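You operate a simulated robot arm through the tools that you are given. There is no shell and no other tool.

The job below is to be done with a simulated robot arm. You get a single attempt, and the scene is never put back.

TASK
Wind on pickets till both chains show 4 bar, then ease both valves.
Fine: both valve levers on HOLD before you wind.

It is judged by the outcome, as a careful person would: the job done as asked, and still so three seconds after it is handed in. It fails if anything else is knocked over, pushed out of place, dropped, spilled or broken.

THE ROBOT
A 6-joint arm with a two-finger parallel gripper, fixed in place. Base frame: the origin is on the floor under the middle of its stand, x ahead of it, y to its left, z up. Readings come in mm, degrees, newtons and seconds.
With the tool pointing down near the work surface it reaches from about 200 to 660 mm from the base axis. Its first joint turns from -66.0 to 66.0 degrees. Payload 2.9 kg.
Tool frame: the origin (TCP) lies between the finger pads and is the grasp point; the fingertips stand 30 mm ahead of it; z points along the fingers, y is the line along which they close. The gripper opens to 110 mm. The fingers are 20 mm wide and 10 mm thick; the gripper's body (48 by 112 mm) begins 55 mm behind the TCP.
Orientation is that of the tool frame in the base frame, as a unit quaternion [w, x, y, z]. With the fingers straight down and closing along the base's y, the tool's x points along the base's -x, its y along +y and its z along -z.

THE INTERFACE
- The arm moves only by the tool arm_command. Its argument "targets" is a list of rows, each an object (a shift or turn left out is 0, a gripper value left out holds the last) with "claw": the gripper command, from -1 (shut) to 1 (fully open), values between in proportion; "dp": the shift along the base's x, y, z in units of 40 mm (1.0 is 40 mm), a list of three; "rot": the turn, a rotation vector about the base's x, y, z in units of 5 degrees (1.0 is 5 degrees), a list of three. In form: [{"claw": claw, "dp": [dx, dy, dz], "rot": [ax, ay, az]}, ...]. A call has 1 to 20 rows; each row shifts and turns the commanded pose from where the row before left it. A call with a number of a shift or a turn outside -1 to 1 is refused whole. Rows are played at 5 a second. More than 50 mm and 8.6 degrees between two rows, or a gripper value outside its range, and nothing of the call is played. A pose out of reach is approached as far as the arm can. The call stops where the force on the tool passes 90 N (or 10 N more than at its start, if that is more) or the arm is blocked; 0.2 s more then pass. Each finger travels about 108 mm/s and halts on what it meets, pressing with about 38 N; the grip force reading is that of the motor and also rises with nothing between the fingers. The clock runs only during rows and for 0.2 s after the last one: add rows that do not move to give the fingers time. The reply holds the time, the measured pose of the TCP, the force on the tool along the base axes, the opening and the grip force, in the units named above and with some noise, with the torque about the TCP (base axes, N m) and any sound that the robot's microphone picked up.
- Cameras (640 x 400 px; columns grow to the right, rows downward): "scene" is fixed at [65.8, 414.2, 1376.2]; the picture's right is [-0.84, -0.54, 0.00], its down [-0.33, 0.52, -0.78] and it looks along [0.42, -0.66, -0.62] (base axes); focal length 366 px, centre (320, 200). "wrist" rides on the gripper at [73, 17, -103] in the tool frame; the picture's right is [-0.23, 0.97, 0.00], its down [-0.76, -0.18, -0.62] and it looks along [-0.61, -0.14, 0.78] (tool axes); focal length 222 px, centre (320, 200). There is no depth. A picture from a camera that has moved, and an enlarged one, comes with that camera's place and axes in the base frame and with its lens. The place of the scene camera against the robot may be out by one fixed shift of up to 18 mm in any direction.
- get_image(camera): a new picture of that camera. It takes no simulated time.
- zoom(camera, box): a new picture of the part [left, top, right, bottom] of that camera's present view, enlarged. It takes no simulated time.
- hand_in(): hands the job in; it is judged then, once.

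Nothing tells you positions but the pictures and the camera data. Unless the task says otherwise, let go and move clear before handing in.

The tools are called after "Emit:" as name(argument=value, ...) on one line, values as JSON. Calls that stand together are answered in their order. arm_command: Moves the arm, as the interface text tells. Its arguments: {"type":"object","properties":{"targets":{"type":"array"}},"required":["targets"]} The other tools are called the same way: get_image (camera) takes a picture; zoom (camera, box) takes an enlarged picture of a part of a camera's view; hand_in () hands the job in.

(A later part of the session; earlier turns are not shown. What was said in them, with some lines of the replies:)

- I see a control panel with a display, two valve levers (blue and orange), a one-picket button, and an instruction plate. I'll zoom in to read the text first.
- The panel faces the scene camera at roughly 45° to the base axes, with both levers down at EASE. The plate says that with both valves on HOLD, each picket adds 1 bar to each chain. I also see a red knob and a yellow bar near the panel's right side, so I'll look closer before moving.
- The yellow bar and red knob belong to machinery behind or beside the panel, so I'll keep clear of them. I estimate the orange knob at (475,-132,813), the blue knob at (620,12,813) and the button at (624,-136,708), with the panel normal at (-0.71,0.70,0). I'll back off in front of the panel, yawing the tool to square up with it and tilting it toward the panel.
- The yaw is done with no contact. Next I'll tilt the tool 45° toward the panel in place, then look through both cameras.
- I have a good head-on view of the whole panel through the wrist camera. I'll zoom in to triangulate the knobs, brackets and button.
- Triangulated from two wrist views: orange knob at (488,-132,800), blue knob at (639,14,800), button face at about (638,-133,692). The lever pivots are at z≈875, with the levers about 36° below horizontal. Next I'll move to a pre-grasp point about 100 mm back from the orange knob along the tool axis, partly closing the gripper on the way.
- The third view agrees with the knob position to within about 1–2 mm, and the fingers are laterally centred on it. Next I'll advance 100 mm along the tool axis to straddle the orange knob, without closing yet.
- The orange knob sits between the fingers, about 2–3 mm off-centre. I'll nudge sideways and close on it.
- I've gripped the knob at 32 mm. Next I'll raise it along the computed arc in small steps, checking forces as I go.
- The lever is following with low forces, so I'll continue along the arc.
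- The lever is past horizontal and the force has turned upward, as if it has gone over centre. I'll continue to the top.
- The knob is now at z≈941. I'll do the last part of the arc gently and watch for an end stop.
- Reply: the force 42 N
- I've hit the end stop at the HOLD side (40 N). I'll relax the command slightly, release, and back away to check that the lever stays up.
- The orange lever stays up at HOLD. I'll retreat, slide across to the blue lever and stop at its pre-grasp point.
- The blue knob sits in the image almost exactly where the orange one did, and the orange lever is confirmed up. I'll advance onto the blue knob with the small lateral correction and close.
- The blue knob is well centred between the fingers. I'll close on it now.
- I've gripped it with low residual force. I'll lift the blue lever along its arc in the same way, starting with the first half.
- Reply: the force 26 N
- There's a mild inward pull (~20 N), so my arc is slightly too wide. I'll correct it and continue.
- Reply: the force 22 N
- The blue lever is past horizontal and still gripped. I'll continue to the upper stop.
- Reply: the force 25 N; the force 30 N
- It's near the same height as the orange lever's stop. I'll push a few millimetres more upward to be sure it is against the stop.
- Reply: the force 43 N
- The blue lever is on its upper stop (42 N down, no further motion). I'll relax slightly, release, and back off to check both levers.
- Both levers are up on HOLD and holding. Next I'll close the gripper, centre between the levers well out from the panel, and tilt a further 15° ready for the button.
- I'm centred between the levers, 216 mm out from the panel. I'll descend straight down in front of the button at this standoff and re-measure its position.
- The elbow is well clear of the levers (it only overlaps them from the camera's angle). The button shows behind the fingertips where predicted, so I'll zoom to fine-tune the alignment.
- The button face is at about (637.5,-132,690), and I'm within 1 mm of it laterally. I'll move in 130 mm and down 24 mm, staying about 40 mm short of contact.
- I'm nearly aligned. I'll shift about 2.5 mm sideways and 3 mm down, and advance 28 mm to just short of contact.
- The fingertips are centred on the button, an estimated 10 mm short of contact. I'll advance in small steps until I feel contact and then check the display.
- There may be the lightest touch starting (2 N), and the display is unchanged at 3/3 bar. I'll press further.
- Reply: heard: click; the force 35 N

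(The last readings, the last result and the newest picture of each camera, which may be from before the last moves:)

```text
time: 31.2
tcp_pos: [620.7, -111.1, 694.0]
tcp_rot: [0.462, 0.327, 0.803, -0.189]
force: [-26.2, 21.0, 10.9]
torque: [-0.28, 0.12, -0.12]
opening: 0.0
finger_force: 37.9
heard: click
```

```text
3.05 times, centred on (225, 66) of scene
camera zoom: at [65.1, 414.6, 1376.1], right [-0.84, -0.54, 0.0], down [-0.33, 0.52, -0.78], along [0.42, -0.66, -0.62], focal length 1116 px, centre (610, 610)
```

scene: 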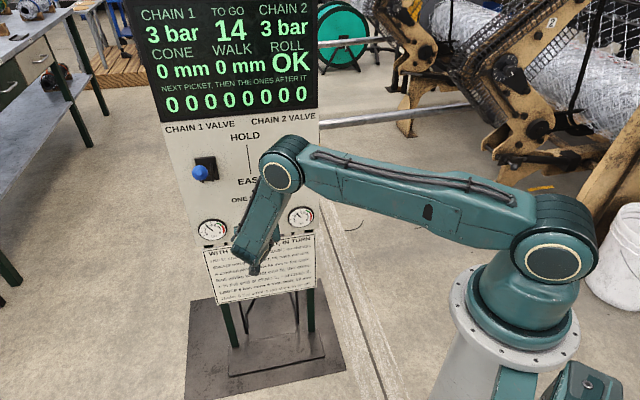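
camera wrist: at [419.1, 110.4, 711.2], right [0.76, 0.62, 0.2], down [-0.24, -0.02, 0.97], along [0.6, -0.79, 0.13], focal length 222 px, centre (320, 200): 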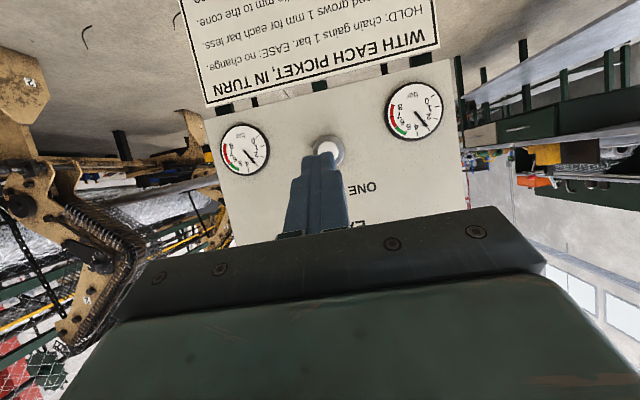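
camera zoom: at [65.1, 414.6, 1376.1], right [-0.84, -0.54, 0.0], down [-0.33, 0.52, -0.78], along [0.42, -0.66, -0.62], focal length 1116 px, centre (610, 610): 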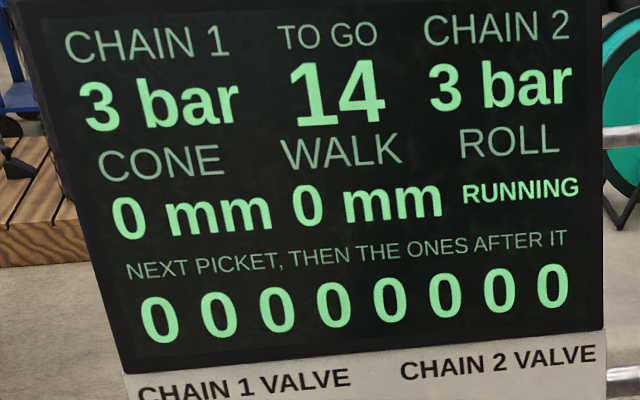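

There was a click and the display shows RUNNING, so the button was pressed once. I'll retract from it now in one clean motion.

Emit:
arm_command(targets=[{"claw": -1, "dp": [-0.62, 0.628, 0]}, {"dp": [-0.62, 0.628, 0]}, {"dp": [-0.62, 0.628, 0]}, {"dp": [0, 0, 0]}])

Emit:
zoom(camera="scene", box=[120, 0, 330, 131])

Emit:
get_image(camera="wrist")

```text
time: 32.2
tcp_pos: [546.7, -34.7, 696.3]
tcp_rot: [0.463, 0.327, 0.802, -0.189]
force: [-0.3, 0.2, -0.1]
torque: [-0.04, -0.04, 0.0]
opening: 0.0
finger_force: 37.3
```

```text
3.05 times, centred on (225, 66) of scene
camera zoom: at [65.8, 414.2, 1376.2], right [-0.84, -0.54, 0.0], down [-0.33, 0.52, -0.78], along [0.42, -0.66, -0.62], focal length 1116 px, centre (610, 610)
```

zoom: 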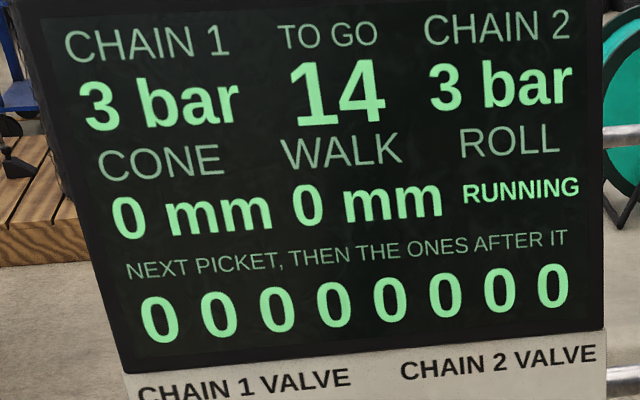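

```text
taken
camera wrist: at [468.7, 65.7, 683.8], right [0.76, 0.62, 0.2], down [-0.24, -0.02, 0.97], along [0.6, -0.79, 0.14], focal length 222 px, centre (320, 200)
```

wrist: 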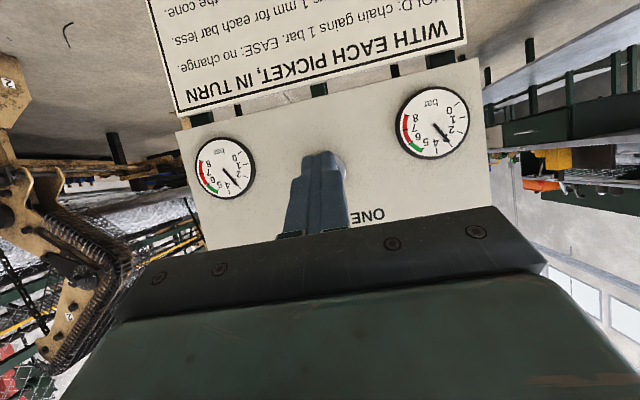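

The winder is running. I'll stay clear of everything and wait for the cycle to finish.

Emit:
arm_command(targets=[{"claw": -1, "dp": [-0.3, 0.3, 0]}, {"dp": [0, 0, 0]}, {"dp": [0, 0, 0]}, {"dp": [0, 0, 0]}, {"dp": [0, 0, 0]}, {"dp": [0, 0, 0]}, {"dp": [0, 0, 0]}, {"dp": [0, 0, 0]}])

Emit:
zoom(camera="scene", box=[120, 0, 330, 131])

```text
time: 34.0
tcp_pos: [534.1, -23.0, 695.4]
tcp_rot: [0.462, 0.328, 0.802, -0.189]
force: [0.1, 0.5, -0.6]
torque: [-0.05, -0.01, 0.01]
opening: 0.0
finger_force: 38.1
```

```text
3.05 times, centred on (225, 66) of scene
camera zoom: at [65.8, 414.2, 1376.2], right [-0.84, -0.54, 0.0], down [-0.33, 0.52, -0.78], along [0.42, -0.66, -0.62], focal length 1116 px, centre (610, 610)
```

zoom: 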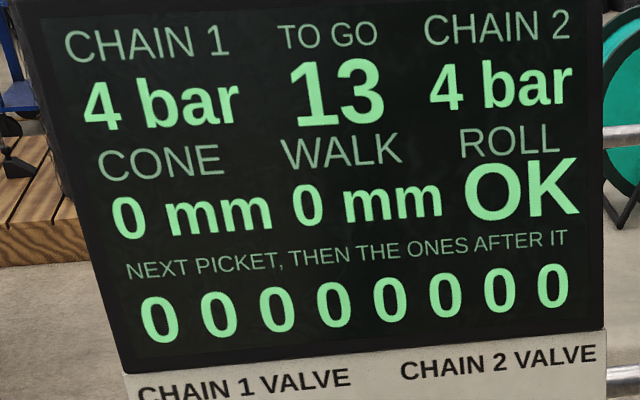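

Both chains read 4 bar after exactly one picket, with the roll OK. Now I'll ease both valves: back out, rise, and return to the 45° tilt near the blue lever's pre-grasp point.

Emit:
arm_command(targets=[{"claw": -1, "dp": [-0.44, 0.445, 0]}, {"dp": [-0.44, 0.445, 0]}, {"dp": [0, 0, 1]}, {"dp": [0, 0, 1]}, {"dp": [0, 0, 1]}, {"dp": [0, 0, 1]}, {"dp": [0, 0, 1]}, {"dp": [0, 0, 1]}, {"dp": [0, 0, 1]}, {"dp": [0, 0, 0.6]}, {"rot": [0.706, 0.708, 0]}, {"rot": [0.706, 0.708, 0]}, {"rot": [0.706, 0.708, 0]}, {"dp": [0, 0, 0]}])

Emit:
get_image(camera="wrist")

```text
time: 37.0
tcp_pos: [498.7, 12.2, 999.0]
tcp_rot: [0.355, 0.35, 0.855, -0.144]
force: [0.2, 0.1, 0.1]
torque: [0.02, 0.03, 0.03]
opening: 0.1
finger_force: 37.5
```

```text
taken
camera wrist: at [422.7, 110.3, 1020.3], right [0.8, 0.58, 0.16], down [-0.06, -0.2, 0.98], along [0.6, -0.79, -0.12], focal length 222 px, centre (320, 200)
```

wrist: 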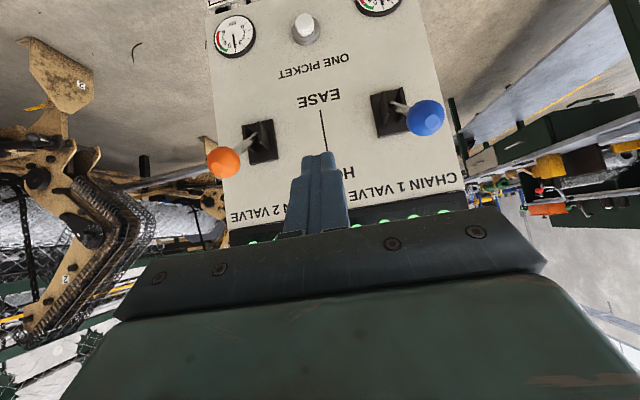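

Both levers are still up. I'll move to the blue lever's pre-grasp pose with the gripper reopened.

Emit:
arm_command(targets=[{"claw": 0.3, "dp": [0.687, 0.452, 0.173]}, {"dp": [0.687, 0.452, 0.173]}, {"dp": [0.687, 0.452, 0.173]}, {"dp": [0, 0, 0]}, {"dp": [0, 0, 0]}])

Emit:
get_image(camera="wrist")

```text
time: 38.2
tcp_pos: [584.2, 65.8, 1020.1]
tcp_rot: [0.355, 0.35, 0.855, -0.143]
force: [-0.9, -0.2, 0.0]
torque: [-0.01, 0.05, 0.03]
opening: 71.6
finger_force: 0.1
```

```text
taken
camera wrist: at [506.8, 166.3, 1042.3], right [0.8, 0.58, 0.16], down [-0.06, -0.2, 0.98], along [0.6, -0.79, -0.12], focal length 222 px, centre (320, 200)
```

wrist: 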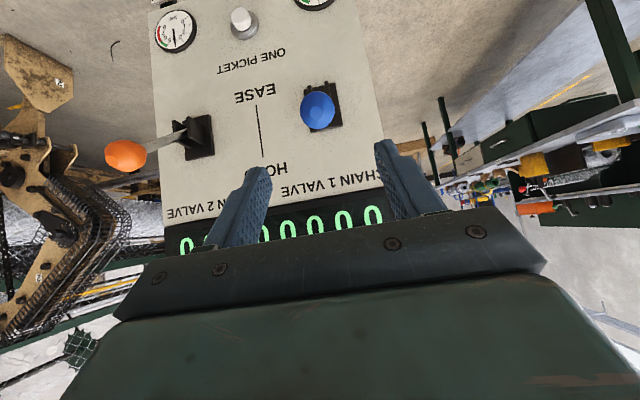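

This is the same view as after the earlier release. I'll advance onto the blue knob and check it before gripping.

Emit:
arm_command(targets=[{"claw": 0.3, "dp": [0.4325, -0.445, -0.615]}, {"dp": [0.4325, -0.445, -0.615]}, {"dp": [0.4325, -0.445, -0.615]}, {"dp": [0, 0, 0]}])

Emit:
get_image(camera="wrist")

```text
time: 39.2
tcp_pos: [633.3, 12.2, 946.7]
tcp_rot: [0.355, 0.35, 0.855, -0.144]
force: [0.3, -0.2, 1.0]
torque: [0.01, -0.01, 0.0]
opening: 71.5
finger_force: 0.0
```

```text
taken
camera wrist: at [557.0, 111.6, 969.1], right [0.8, 0.58, 0.16], down [-0.06, -0.2, 0.98], along [0.6, -0.79, -0.12], focal length 222 px, centre (320, 200)
```

wrist: 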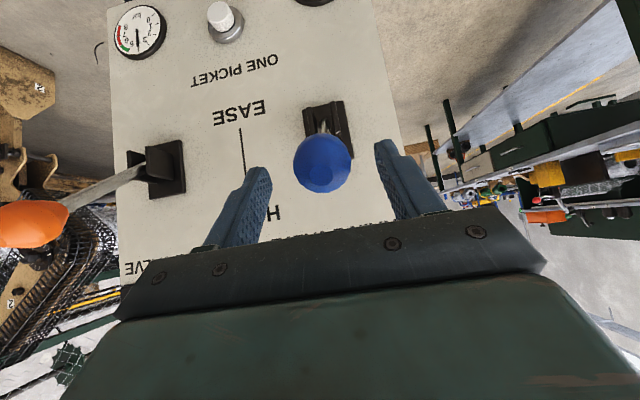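

The knob is centred laterally, with the TCP about 4 mm high relative to the earlier grip. I'll lower slightly and close.

Emit:
arm_command(targets=[{"claw": 0.3, "dp": [0, 0, -0.11]}, {"claw": -0.1, "dp": [0, 0, 0]}, {"claw": -0.6, "dp": [0, 0, 0]}, {"dp": [0, 0, 0]}, {"dp": [0, 0, 0]}])

Emit:
get_image(camera="wrist")

```text
time: 40.4
tcp_pos: [635.5, 15.0, 943.1]
tcp_rot: [0.357, 0.348, 0.855, -0.141]
force: [28.5, 12.6, -7.2]
torque: [-0.1, -0.39, -0.12]
opening: 32.1
finger_force: 44.9
```

```text
taken
camera wrist: at [558.5, 113.8, 964.7], right [0.79, 0.59, 0.17], down [-0.06, -0.2, 0.98], along [0.61, -0.78, -0.12], focal length 222 px, centre (320, 200)
```

wrist: 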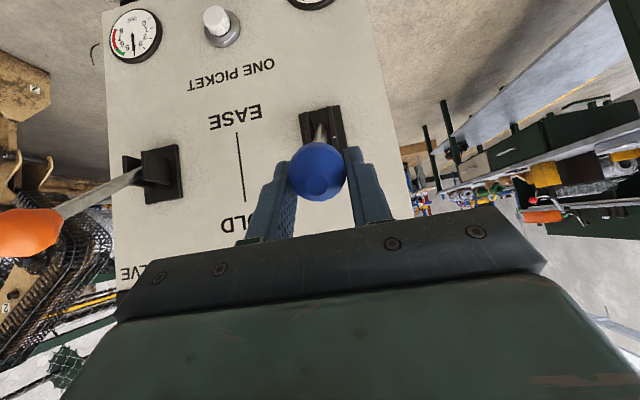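

I've gripped it, with a small sideways bias (~29 N) to correct. I'll lower the blue lever along the reverse arc in small steps.

Emit:
arm_command(targets=[{"claw": -0.6, "dp": [-0.081, 0.188, -0.35]}, {"dp": [-0.114, 0.116, -0.4]}, {"dp": [0, 0, 0]}])

```text
time: 41.2
tcp_pos: [626.7, 23.7, 912.1]
tcp_rot: [0.354, 0.35, 0.855, -0.143]
force: [12.1, 12.9, 4.1]
torque: [0.04, -0.3, 0.17]
opening: 32.7
finger_force: 45.0
```

Emit:
arm_command(targets=[{"claw": -0.6, "dp": [-0.061, 0.115, -0.425]}, {"dp": [-0.053, 0.053, -0.425]}, {"dp": [-0.005, 0.005, -0.45]}, {"dp": [0, 0, 0]}])

Emit:
get_image(camera="wrist")

```text
time: 42.2
tcp_pos: [621.5, 27.7, 861.2]
tcp_rot: [0.355, 0.351, 0.854, -0.145]
force: [5.3, -3.1, 9.8]
torque: [-0.98, -0.87, 0.04]
opening: 32.4
finger_force: 45.1
```

```text
taken
camera wrist: at [545.4, 129.2, 882.0], right [0.8, 0.58, 0.16], down [-0.06, -0.19, 0.98], along [0.6, -0.79, -0.12], focal length 222 px, centre (320, 200)
```

wrist: 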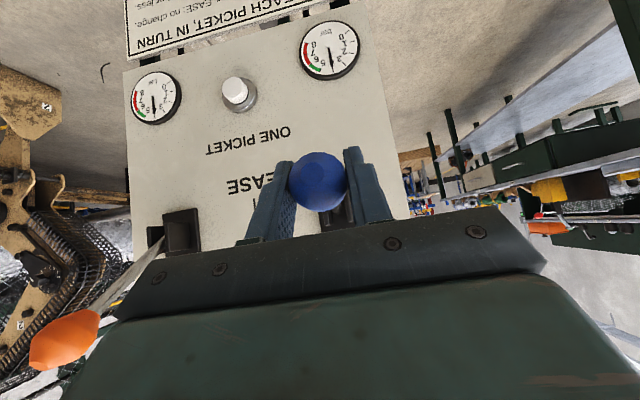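

The blue lever is past the middle with low forces. I'll continue down toward EASE.

Emit:
arm_command(targets=[{"claw": -0.6, "dp": [0.058, -0.059, -0.425]}, {"dp": [0.105, -0.107, -0.4]}, {"dp": [0, 0, 0]}])

```text
time: 43.0
tcp_pos: [626.7, 25.2, 824.8]
tcp_rot: [0.353, 0.35, 0.855, -0.145]
force: [-9.7, 1.1, 4.9]
torque: [-0.94, -0.82, -0.02]
opening: 32.1
finger_force: 44.7
```

Emit:
arm_command(targets=[{"claw": -0.6, "dp": [0.115, -0.117, -0.34]}, {"dp": [0.13, -0.132, -0.3]}, {"dp": [0, 0, 0]}])

Emit:
get_image(camera="wrist")

```text
time: 43.8
tcp_pos: [636.7, 13.6, 800.5]
tcp_rot: [0.354, 0.35, 0.855, -0.144]
force: [-13.5, 2.1, 1.2]
torque: [-0.83, -0.85, -0.02]
opening: 32.1
finger_force: 44.7
```

```text
taken
camera wrist: at [559.9, 114.1, 822.7], right [0.8, 0.58, 0.16], down [-0.05, -0.2, 0.98], along [0.6, -0.79, -0.12], focal length 222 px, centre (320, 200)
```

wrist: 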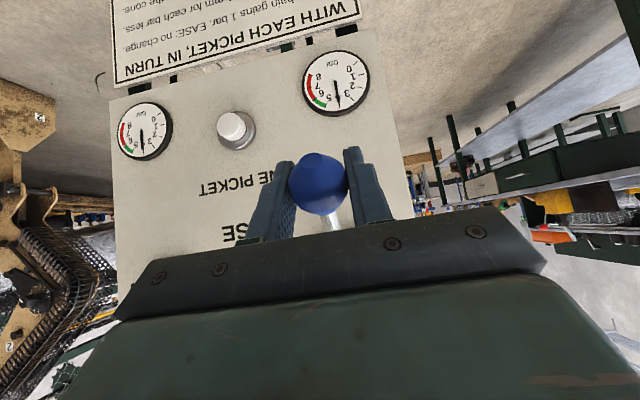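

I'm nearly at the original EASE position. I'll press a little further to seat it on the lower stop.

Emit:
arm_command(targets=[{"claw": -0.6, "dp": [0.05, -0.05, -0.12]}, {"dp": [0.03, -0.03, -0.1]}, {"dp": [0, 0, 0]}])

```text
time: 44.6
tcp_pos: [640.3, 10.3, 795.2]
tcp_rot: [0.356, 0.35, 0.854, -0.144]
force: [-35.3, 5.4, 30.4]
torque: [0.07, 0.15, -0.02]
opening: 32.2
finger_force: 44.5
```

The lower stop is reached (30 N upward reaction). I'll relax, release, and back away along the tool axis.

Emit:
arm_command(targets=[{"claw": -0.6, "dp": [-0.09, 0.0, 0.1]}, {"claw": 0.0, "dp": [0, 0, 0]}, {"claw": 0.3, "dp": [0, 0, 0]}, {"dp": [0, 0, 0]}, {"dp": [-0.4225, 0.414, 0.5865]}, {"dp": [-0.4225, 0.414, 0.5865]}, {"dp": [-0.4225, 0.414, 0.5865]}, {"dp": [0, 0, 0]}])

Emit:
get_image(camera="wrist")

Emit:
get_image(camera="scene")

```text
time: 46.4
tcp_pos: [586.7, 60.7, 866.7]
tcp_rot: [0.354, 0.35, 0.855, -0.144]
force: [-0.1, -0.4, -0.5]
torque: [0.02, 0.04, -0.04]
opening: 71.5
finger_force: 0.1
```

```text
taken
camera wrist: at [509.6, 160.3, 888.2], right [0.8, 0.58, 0.16], down [-0.06, -0.2, 0.98], along [0.6, -0.79, -0.12], focal length 222 px, centre (320, 200)
```

wrist: 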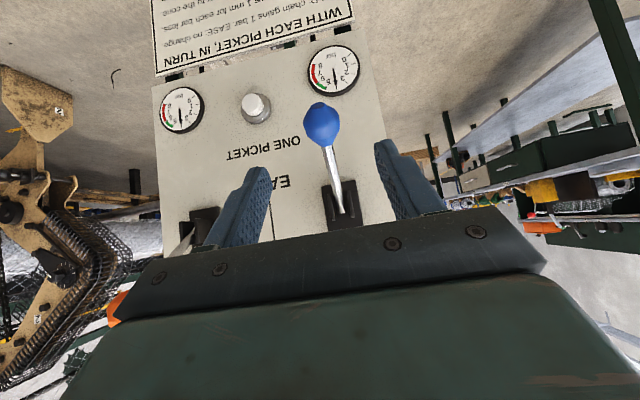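

```text
taken
```

scene: 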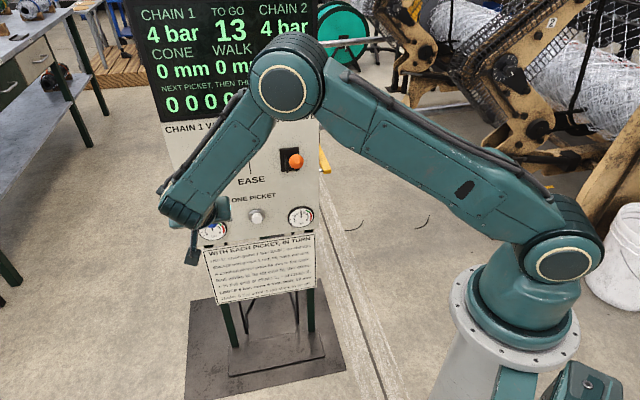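

The blue lever is back on EASE and both chains still read 4 bar. I'll rise and move across to the orange lever's pre-grasp point.

Emit:
arm_command(targets=[{"claw": 0.3, "dp": [0, 0, 0.833]}, {"dp": [0, 0, 0.833]}, {"dp": [0, 0, 0.833]}, {"dp": [-0.646, -0.58, 0.214]}, {"dp": [-0.646, -0.58, 0.214]}, {"dp": [-0.646, -0.58, 0.214]}, {"dp": [-0.646, -0.58, 0.214]}, {"dp": [-0.646, -0.58, 0.214]}, {"dp": [-0.646, -0.58, 0.214]}, {"dp": [0, 0, 0]}])

Emit:
get_image(camera="wrist")

```text
time: 48.6
tcp_pos: [430.1, -78.6, 1018.6]
tcp_rot: [0.355, 0.349, 0.855, -0.144]
force: [-0.7, 0.3, -0.1]
torque: [0.0, -0.05, 0.02]
opening: 71.7
finger_force: 0.1
```

```text
taken
camera wrist: at [353.4, 20.5, 1040.9], right [0.8, 0.58, 0.16], down [-0.06, -0.2, 0.98], along [0.6, -0.79, -0.12], focal length 222 px, centre (320, 200)
```

wrist: 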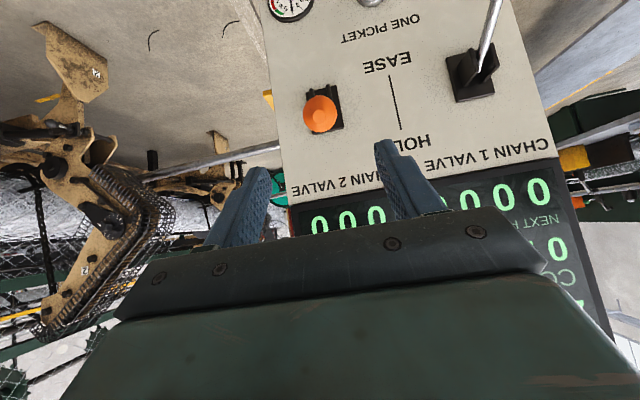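

The orange knob is aligned with the fingers. I'll advance onto it and check before gripping.

Emit:
arm_command(targets=[{"claw": 0.3, "dp": [0.456, -0.435, -0.638]}, {"dp": [0.456, -0.435, -0.638]}, {"dp": [0.456, -0.435, -0.638]}, {"dp": [0, 0, 0]}])

Emit:
get_image(camera="wrist")

```text
time: 49.6
tcp_pos: [485.9, -131.5, 941.1]
tcp_rot: [0.355, 0.349, 0.855, -0.144]
force: [0.7, -0.1, -0.3]
torque: [0.01, -0.03, 0.03]
opening: 71.4
finger_force: 0.1
```

```text
taken
camera wrist: at [410.4, -32.1, 963.1], right [0.8, 0.58, 0.16], down [-0.06, -0.2, 0.98], along [0.6, -0.79, -0.12], focal length 222 px, centre (320, 200)
```

wrist: 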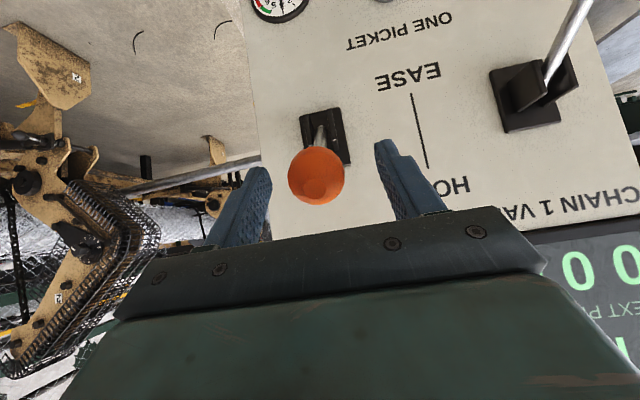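

It's well placed. I'll nudge ~1.5 mm sideways and close.

Emit:
arm_command(targets=[{"claw": 0.3, "dp": [-0.027, -0.027, 0]}, {"claw": -0.1, "dp": [0, 0, 0]}, {"claw": -0.6, "dp": [0, 0, 0]}, {"dp": [0, 0, 0]}, {"dp": [0, 0, 0]}])

```text
time: 50.8
tcp_pos: [484.8, -131.7, 941.4]
tcp_rot: [0.355, 0.349, 0.855, -0.143]
force: [4.0, 0.1, -2.5]
torque: [0.01, -0.05, 0.06]
opening: 31.9
finger_force: 44.5
```

I've gripped it with negligible side force. I'll lower the orange lever along its arc.

Emit:
arm_command(targets=[{"claw": -0.6, "dp": [-0.135, 0.137, -0.38]}, {"dp": [-0.105, 0.107, -0.4125]}, {"dp": [0, 0, 0]}])

```text
time: 51.6
tcp_pos: [476.2, -123.5, 911.5]
tcp_rot: [0.356, 0.35, 0.855, -0.144]
force: [2.8, -2.0, 13.7]
torque: [-1.0, -0.93, 0.07]
opening: 32.4
finger_force: 44.9
```

Emit:
arm_command(targets=[{"claw": -0.6, "dp": [-0.065, 0.066, -0.43]}, {"dp": [-0.021, 0.021, -0.4375]}, {"dp": [0.021, -0.021, -0.4375]}, {"dp": [0, 0, 0]}])

```text
time: 52.6
tcp_pos: [473.1, -120.1, 856.8]
tcp_rot: [0.353, 0.35, 0.856, -0.143]
force: [-7.4, 19.9, 4.5]
torque: [-0.54, -0.62, 0.11]
opening: 32.4
finger_force: 45.2
```

Emit:
arm_command(targets=[{"claw": -0.6, "dp": [0.035, -0.021, -0.43]}, {"dp": [0.105, -0.107, -0.4125]}, {"dp": [0, 0, 0]}])

Emit:
get_image(camera="wrist")

```text
time: 53.4
tcp_pos: [480.2, -126.3, 823.9]
tcp_rot: [0.356, 0.35, 0.854, -0.145]
force: [2.1, 8.6, 6.4]
torque: [-0.83, -0.86, 0.06]
opening: 31.9
finger_force: 44.5
```

```text
taken
camera wrist: at [403.6, -26.7, 846.0], right [0.8, 0.58, 0.16], down [-0.06, -0.2, 0.98], along [0.6, -0.79, -0.12], focal length 222 px, centre (320, 200)
```

wrist: 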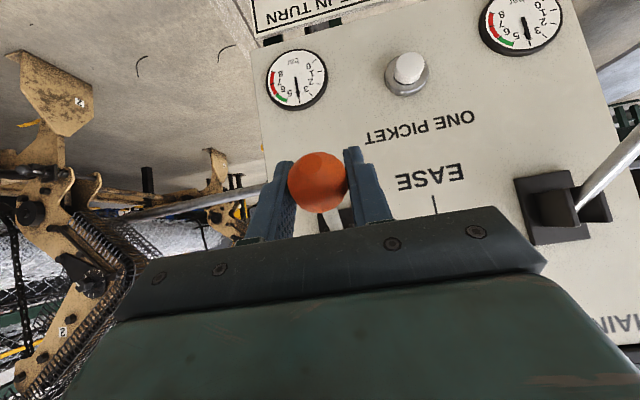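

The orange lever is following well at z≈824. I'll continue toward the lower stop.

Emit:
arm_command(targets=[{"claw": -0.6, "dp": [0.115, -0.116, -0.3425]}, {"dp": [0.107, -0.109, -0.23]}, {"dp": [0, 0, 0]}])

```text
time: 54.2
tcp_pos: [488.0, -134.3, 802.8]
tcp_rot: [0.355, 0.35, 0.855, -0.143]
force: [5.4, 6.5, 6.0]
torque: [-0.72, -0.84, 0.03]
opening: 32.2
finger_force: 44.9
```

Emit:
arm_command(targets=[{"claw": -0.6, "dp": [0.06, -0.06, -0.14]}, {"dp": [0.05, -0.05, -0.12]}, {"dp": [0, 0, 0]}])

Emit:
get_image(camera="wrist")

```text
time: 55.0
tcp_pos: [491.2, -138.3, 791.9]
tcp_rot: [0.353, 0.35, 0.855, -0.143]
force: [2.3, 7.6, 8.6]
torque: [0.21, 0.15, -0.05]
opening: 32.2
finger_force: 45.2
```

```text
taken
camera wrist: at [415.1, -38.1, 812.4], right [0.8, 0.58, 0.16], down [-0.06, -0.2, 0.98], along [0.6, -0.79, -0.13], focal length 222 px, centre (320, 200)
```

wrist: 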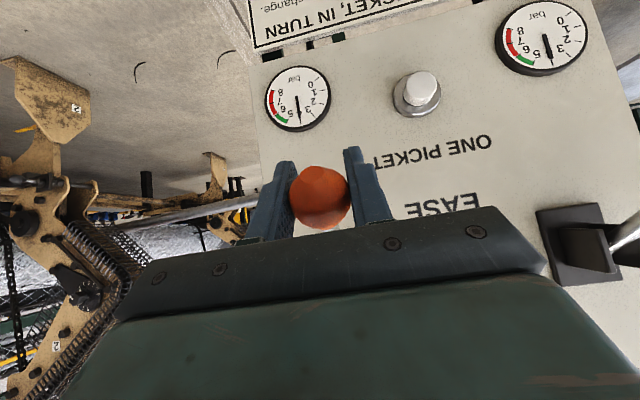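

The grip has slid slightly on the knob and the torque has changed sign, so the lever is likely seated at its stop. I'll release and back off to check.

Emit:
arm_command(targets=[{"claw": -0.6, "dp": [0, 0, 0.06]}, {"claw": 0.0, "dp": [0, 0, 0]}, {"claw": 0.3, "dp": [0, 0, 0]}, {"dp": [0, 0, 0]}, {"dp": [-0.4225, 0.414, 0.5865]}, {"dp": [-0.4225, 0.414, 0.5865]}, {"dp": [-0.4225, 0.414, 0.5865]}, {"dp": [0, 0, 0]}])

Emit:
get_image(camera="wrist")

Emit:
get_image(camera="scene")

```text
time: 56.8
tcp_pos: [441.9, -87.9, 865.3]
tcp_rot: [0.354, 0.35, 0.855, -0.143]
force: [0.1, 0.1, 0.2]
torque: [0.0, -0.03, -0.04]
opening: 71.5
finger_force: 0.1
```

```text
taken
camera wrist: at [365.7, 11.7, 886.8], right [0.8, 0.58, 0.16], down [-0.06, -0.2, 0.98], along [0.6, -0.79, -0.12], focal length 222 px, centre (320, 200)
```

wrist: 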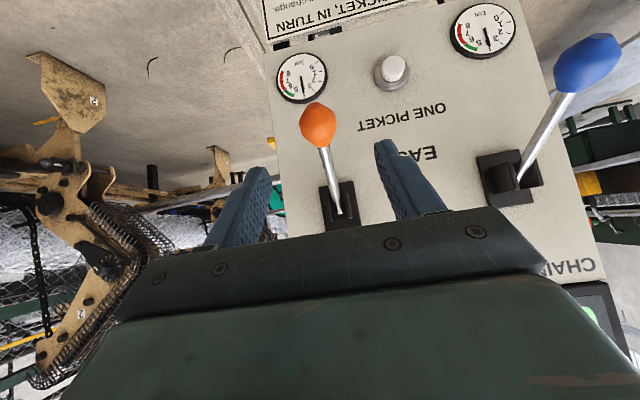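

```text
taken
```

scene: 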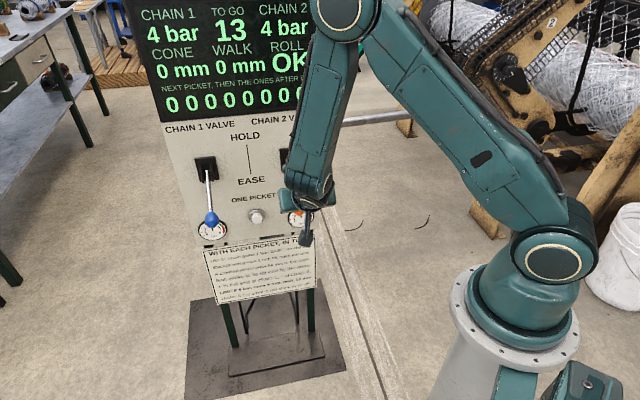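

Both levers are down on EASE and both chains read 4 bar. I'll move the arm well clear and do a final check against the original lever positions.

Emit:
arm_command(targets=[{"claw": 0.3, "dp": [-0.4, 0.4, 0.6]}, {"dp": [-0.4, 0.4, 0.6]}, {"dp": [-0.4, 0.4, 0.6]}, {"dp": [-0.5, 0.0, 0.6]}, {"dp": [-0.5, 0.0, 0.6]}, {"dp": [-0.5, 0, 0.6]}, {"dp": [0, 0, 0]}, {"dp": [0, 0, 0]}])

Emit:
get_image(camera="scene")

Emit:
get_image(camera="wrist")

```text
time: 58.6
tcp_pos: [335.6, -39.7, 1010.5]
tcp_rot: [0.354, 0.35, 0.855, -0.144]
force: [0.1, 0.0, -0.4]
torque: [0.0, 0.0, 0.02]
opening: 71.5
finger_force: 0.1
```

```text
taken
```

scene: 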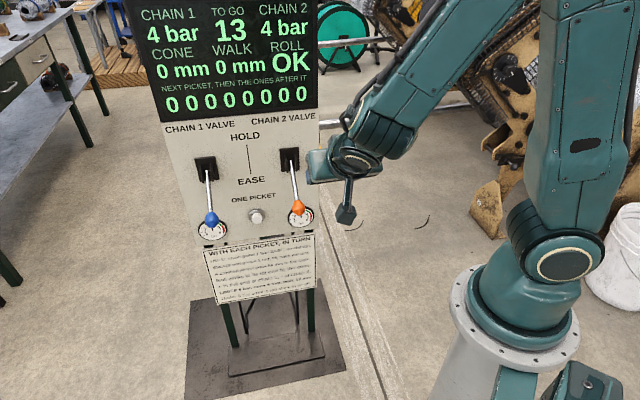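

```text
taken
camera wrist: at [259.1, 59.5, 1031.4], right [0.8, 0.58, 0.16], down [-0.06, -0.2, 0.98], along [0.6, -0.79, -0.12], focal length 222 px, centre (320, 200)
```

wrist: 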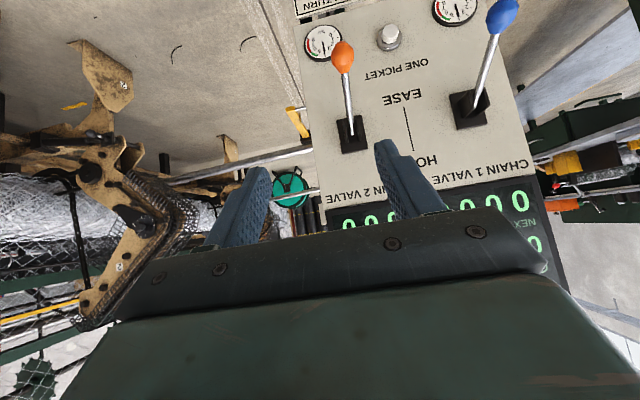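

Emit:
zoom(camera="scene", box=[160, 115, 352, 245])

Emit:
zoom(camera="scene", box=[120, 0, 330, 131])

```text
3.08 times, centred on (256, 180) of scene
camera zoom: at [65.8, 414.2, 1376.2], right [-0.84, -0.54, 0.0], down [-0.33, 0.52, -0.78], along [0.42, -0.66, -0.62], focal length 1126 px, centre (517, 262)
```

zoom: 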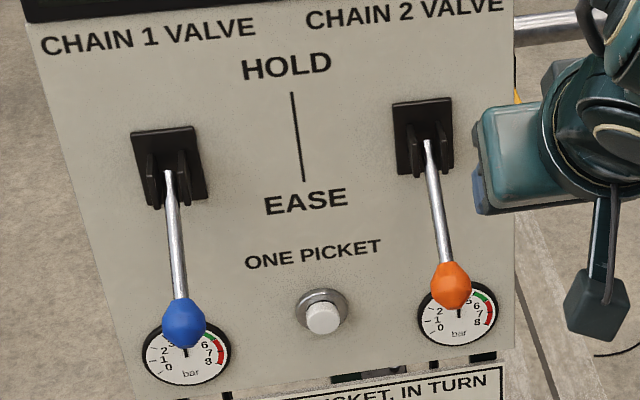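

```text
3.05 times, centred on (225, 66) of scene
camera zoom: at [65.8, 414.2, 1376.2], right [-0.84, -0.54, 0.0], down [-0.33, 0.52, -0.78], along [0.42, -0.66, -0.62], focal length 1116 px, centre (610, 610)
```

zoom: 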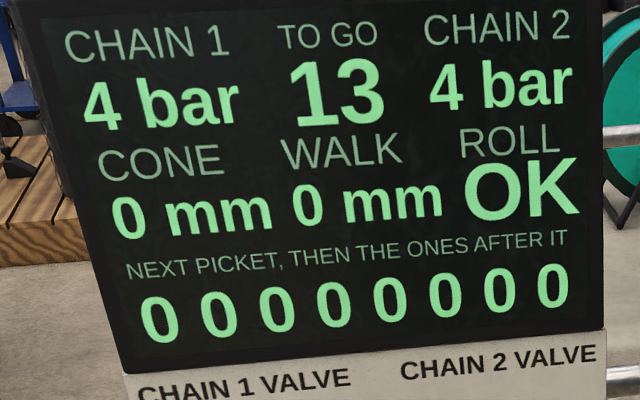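

Both levers are fully down on EASE, exactly where they started. Both chains show 4 bar with the roll OK, the button is released and the arm is clear, so I'm handing in.

Emit:
hand_in()

```text
The job is handed in.
```

The job is done and handed in: both chains show 4 bar and both valve levers are back on EASE.

I set both levers to HOLD first, as you asked, then pressed the button once. That single picket took both chains from 3 to 4 bar, and 13 pickets are left to go. The display shows roll OK, with cone and walk both at 0 mm.

The arm touched only the two levers and the button, and it was clear of the panel when I handed in.

The plate on the panel says a roll under 5 bar is too slack to tie off. At 4 bar this one still is.
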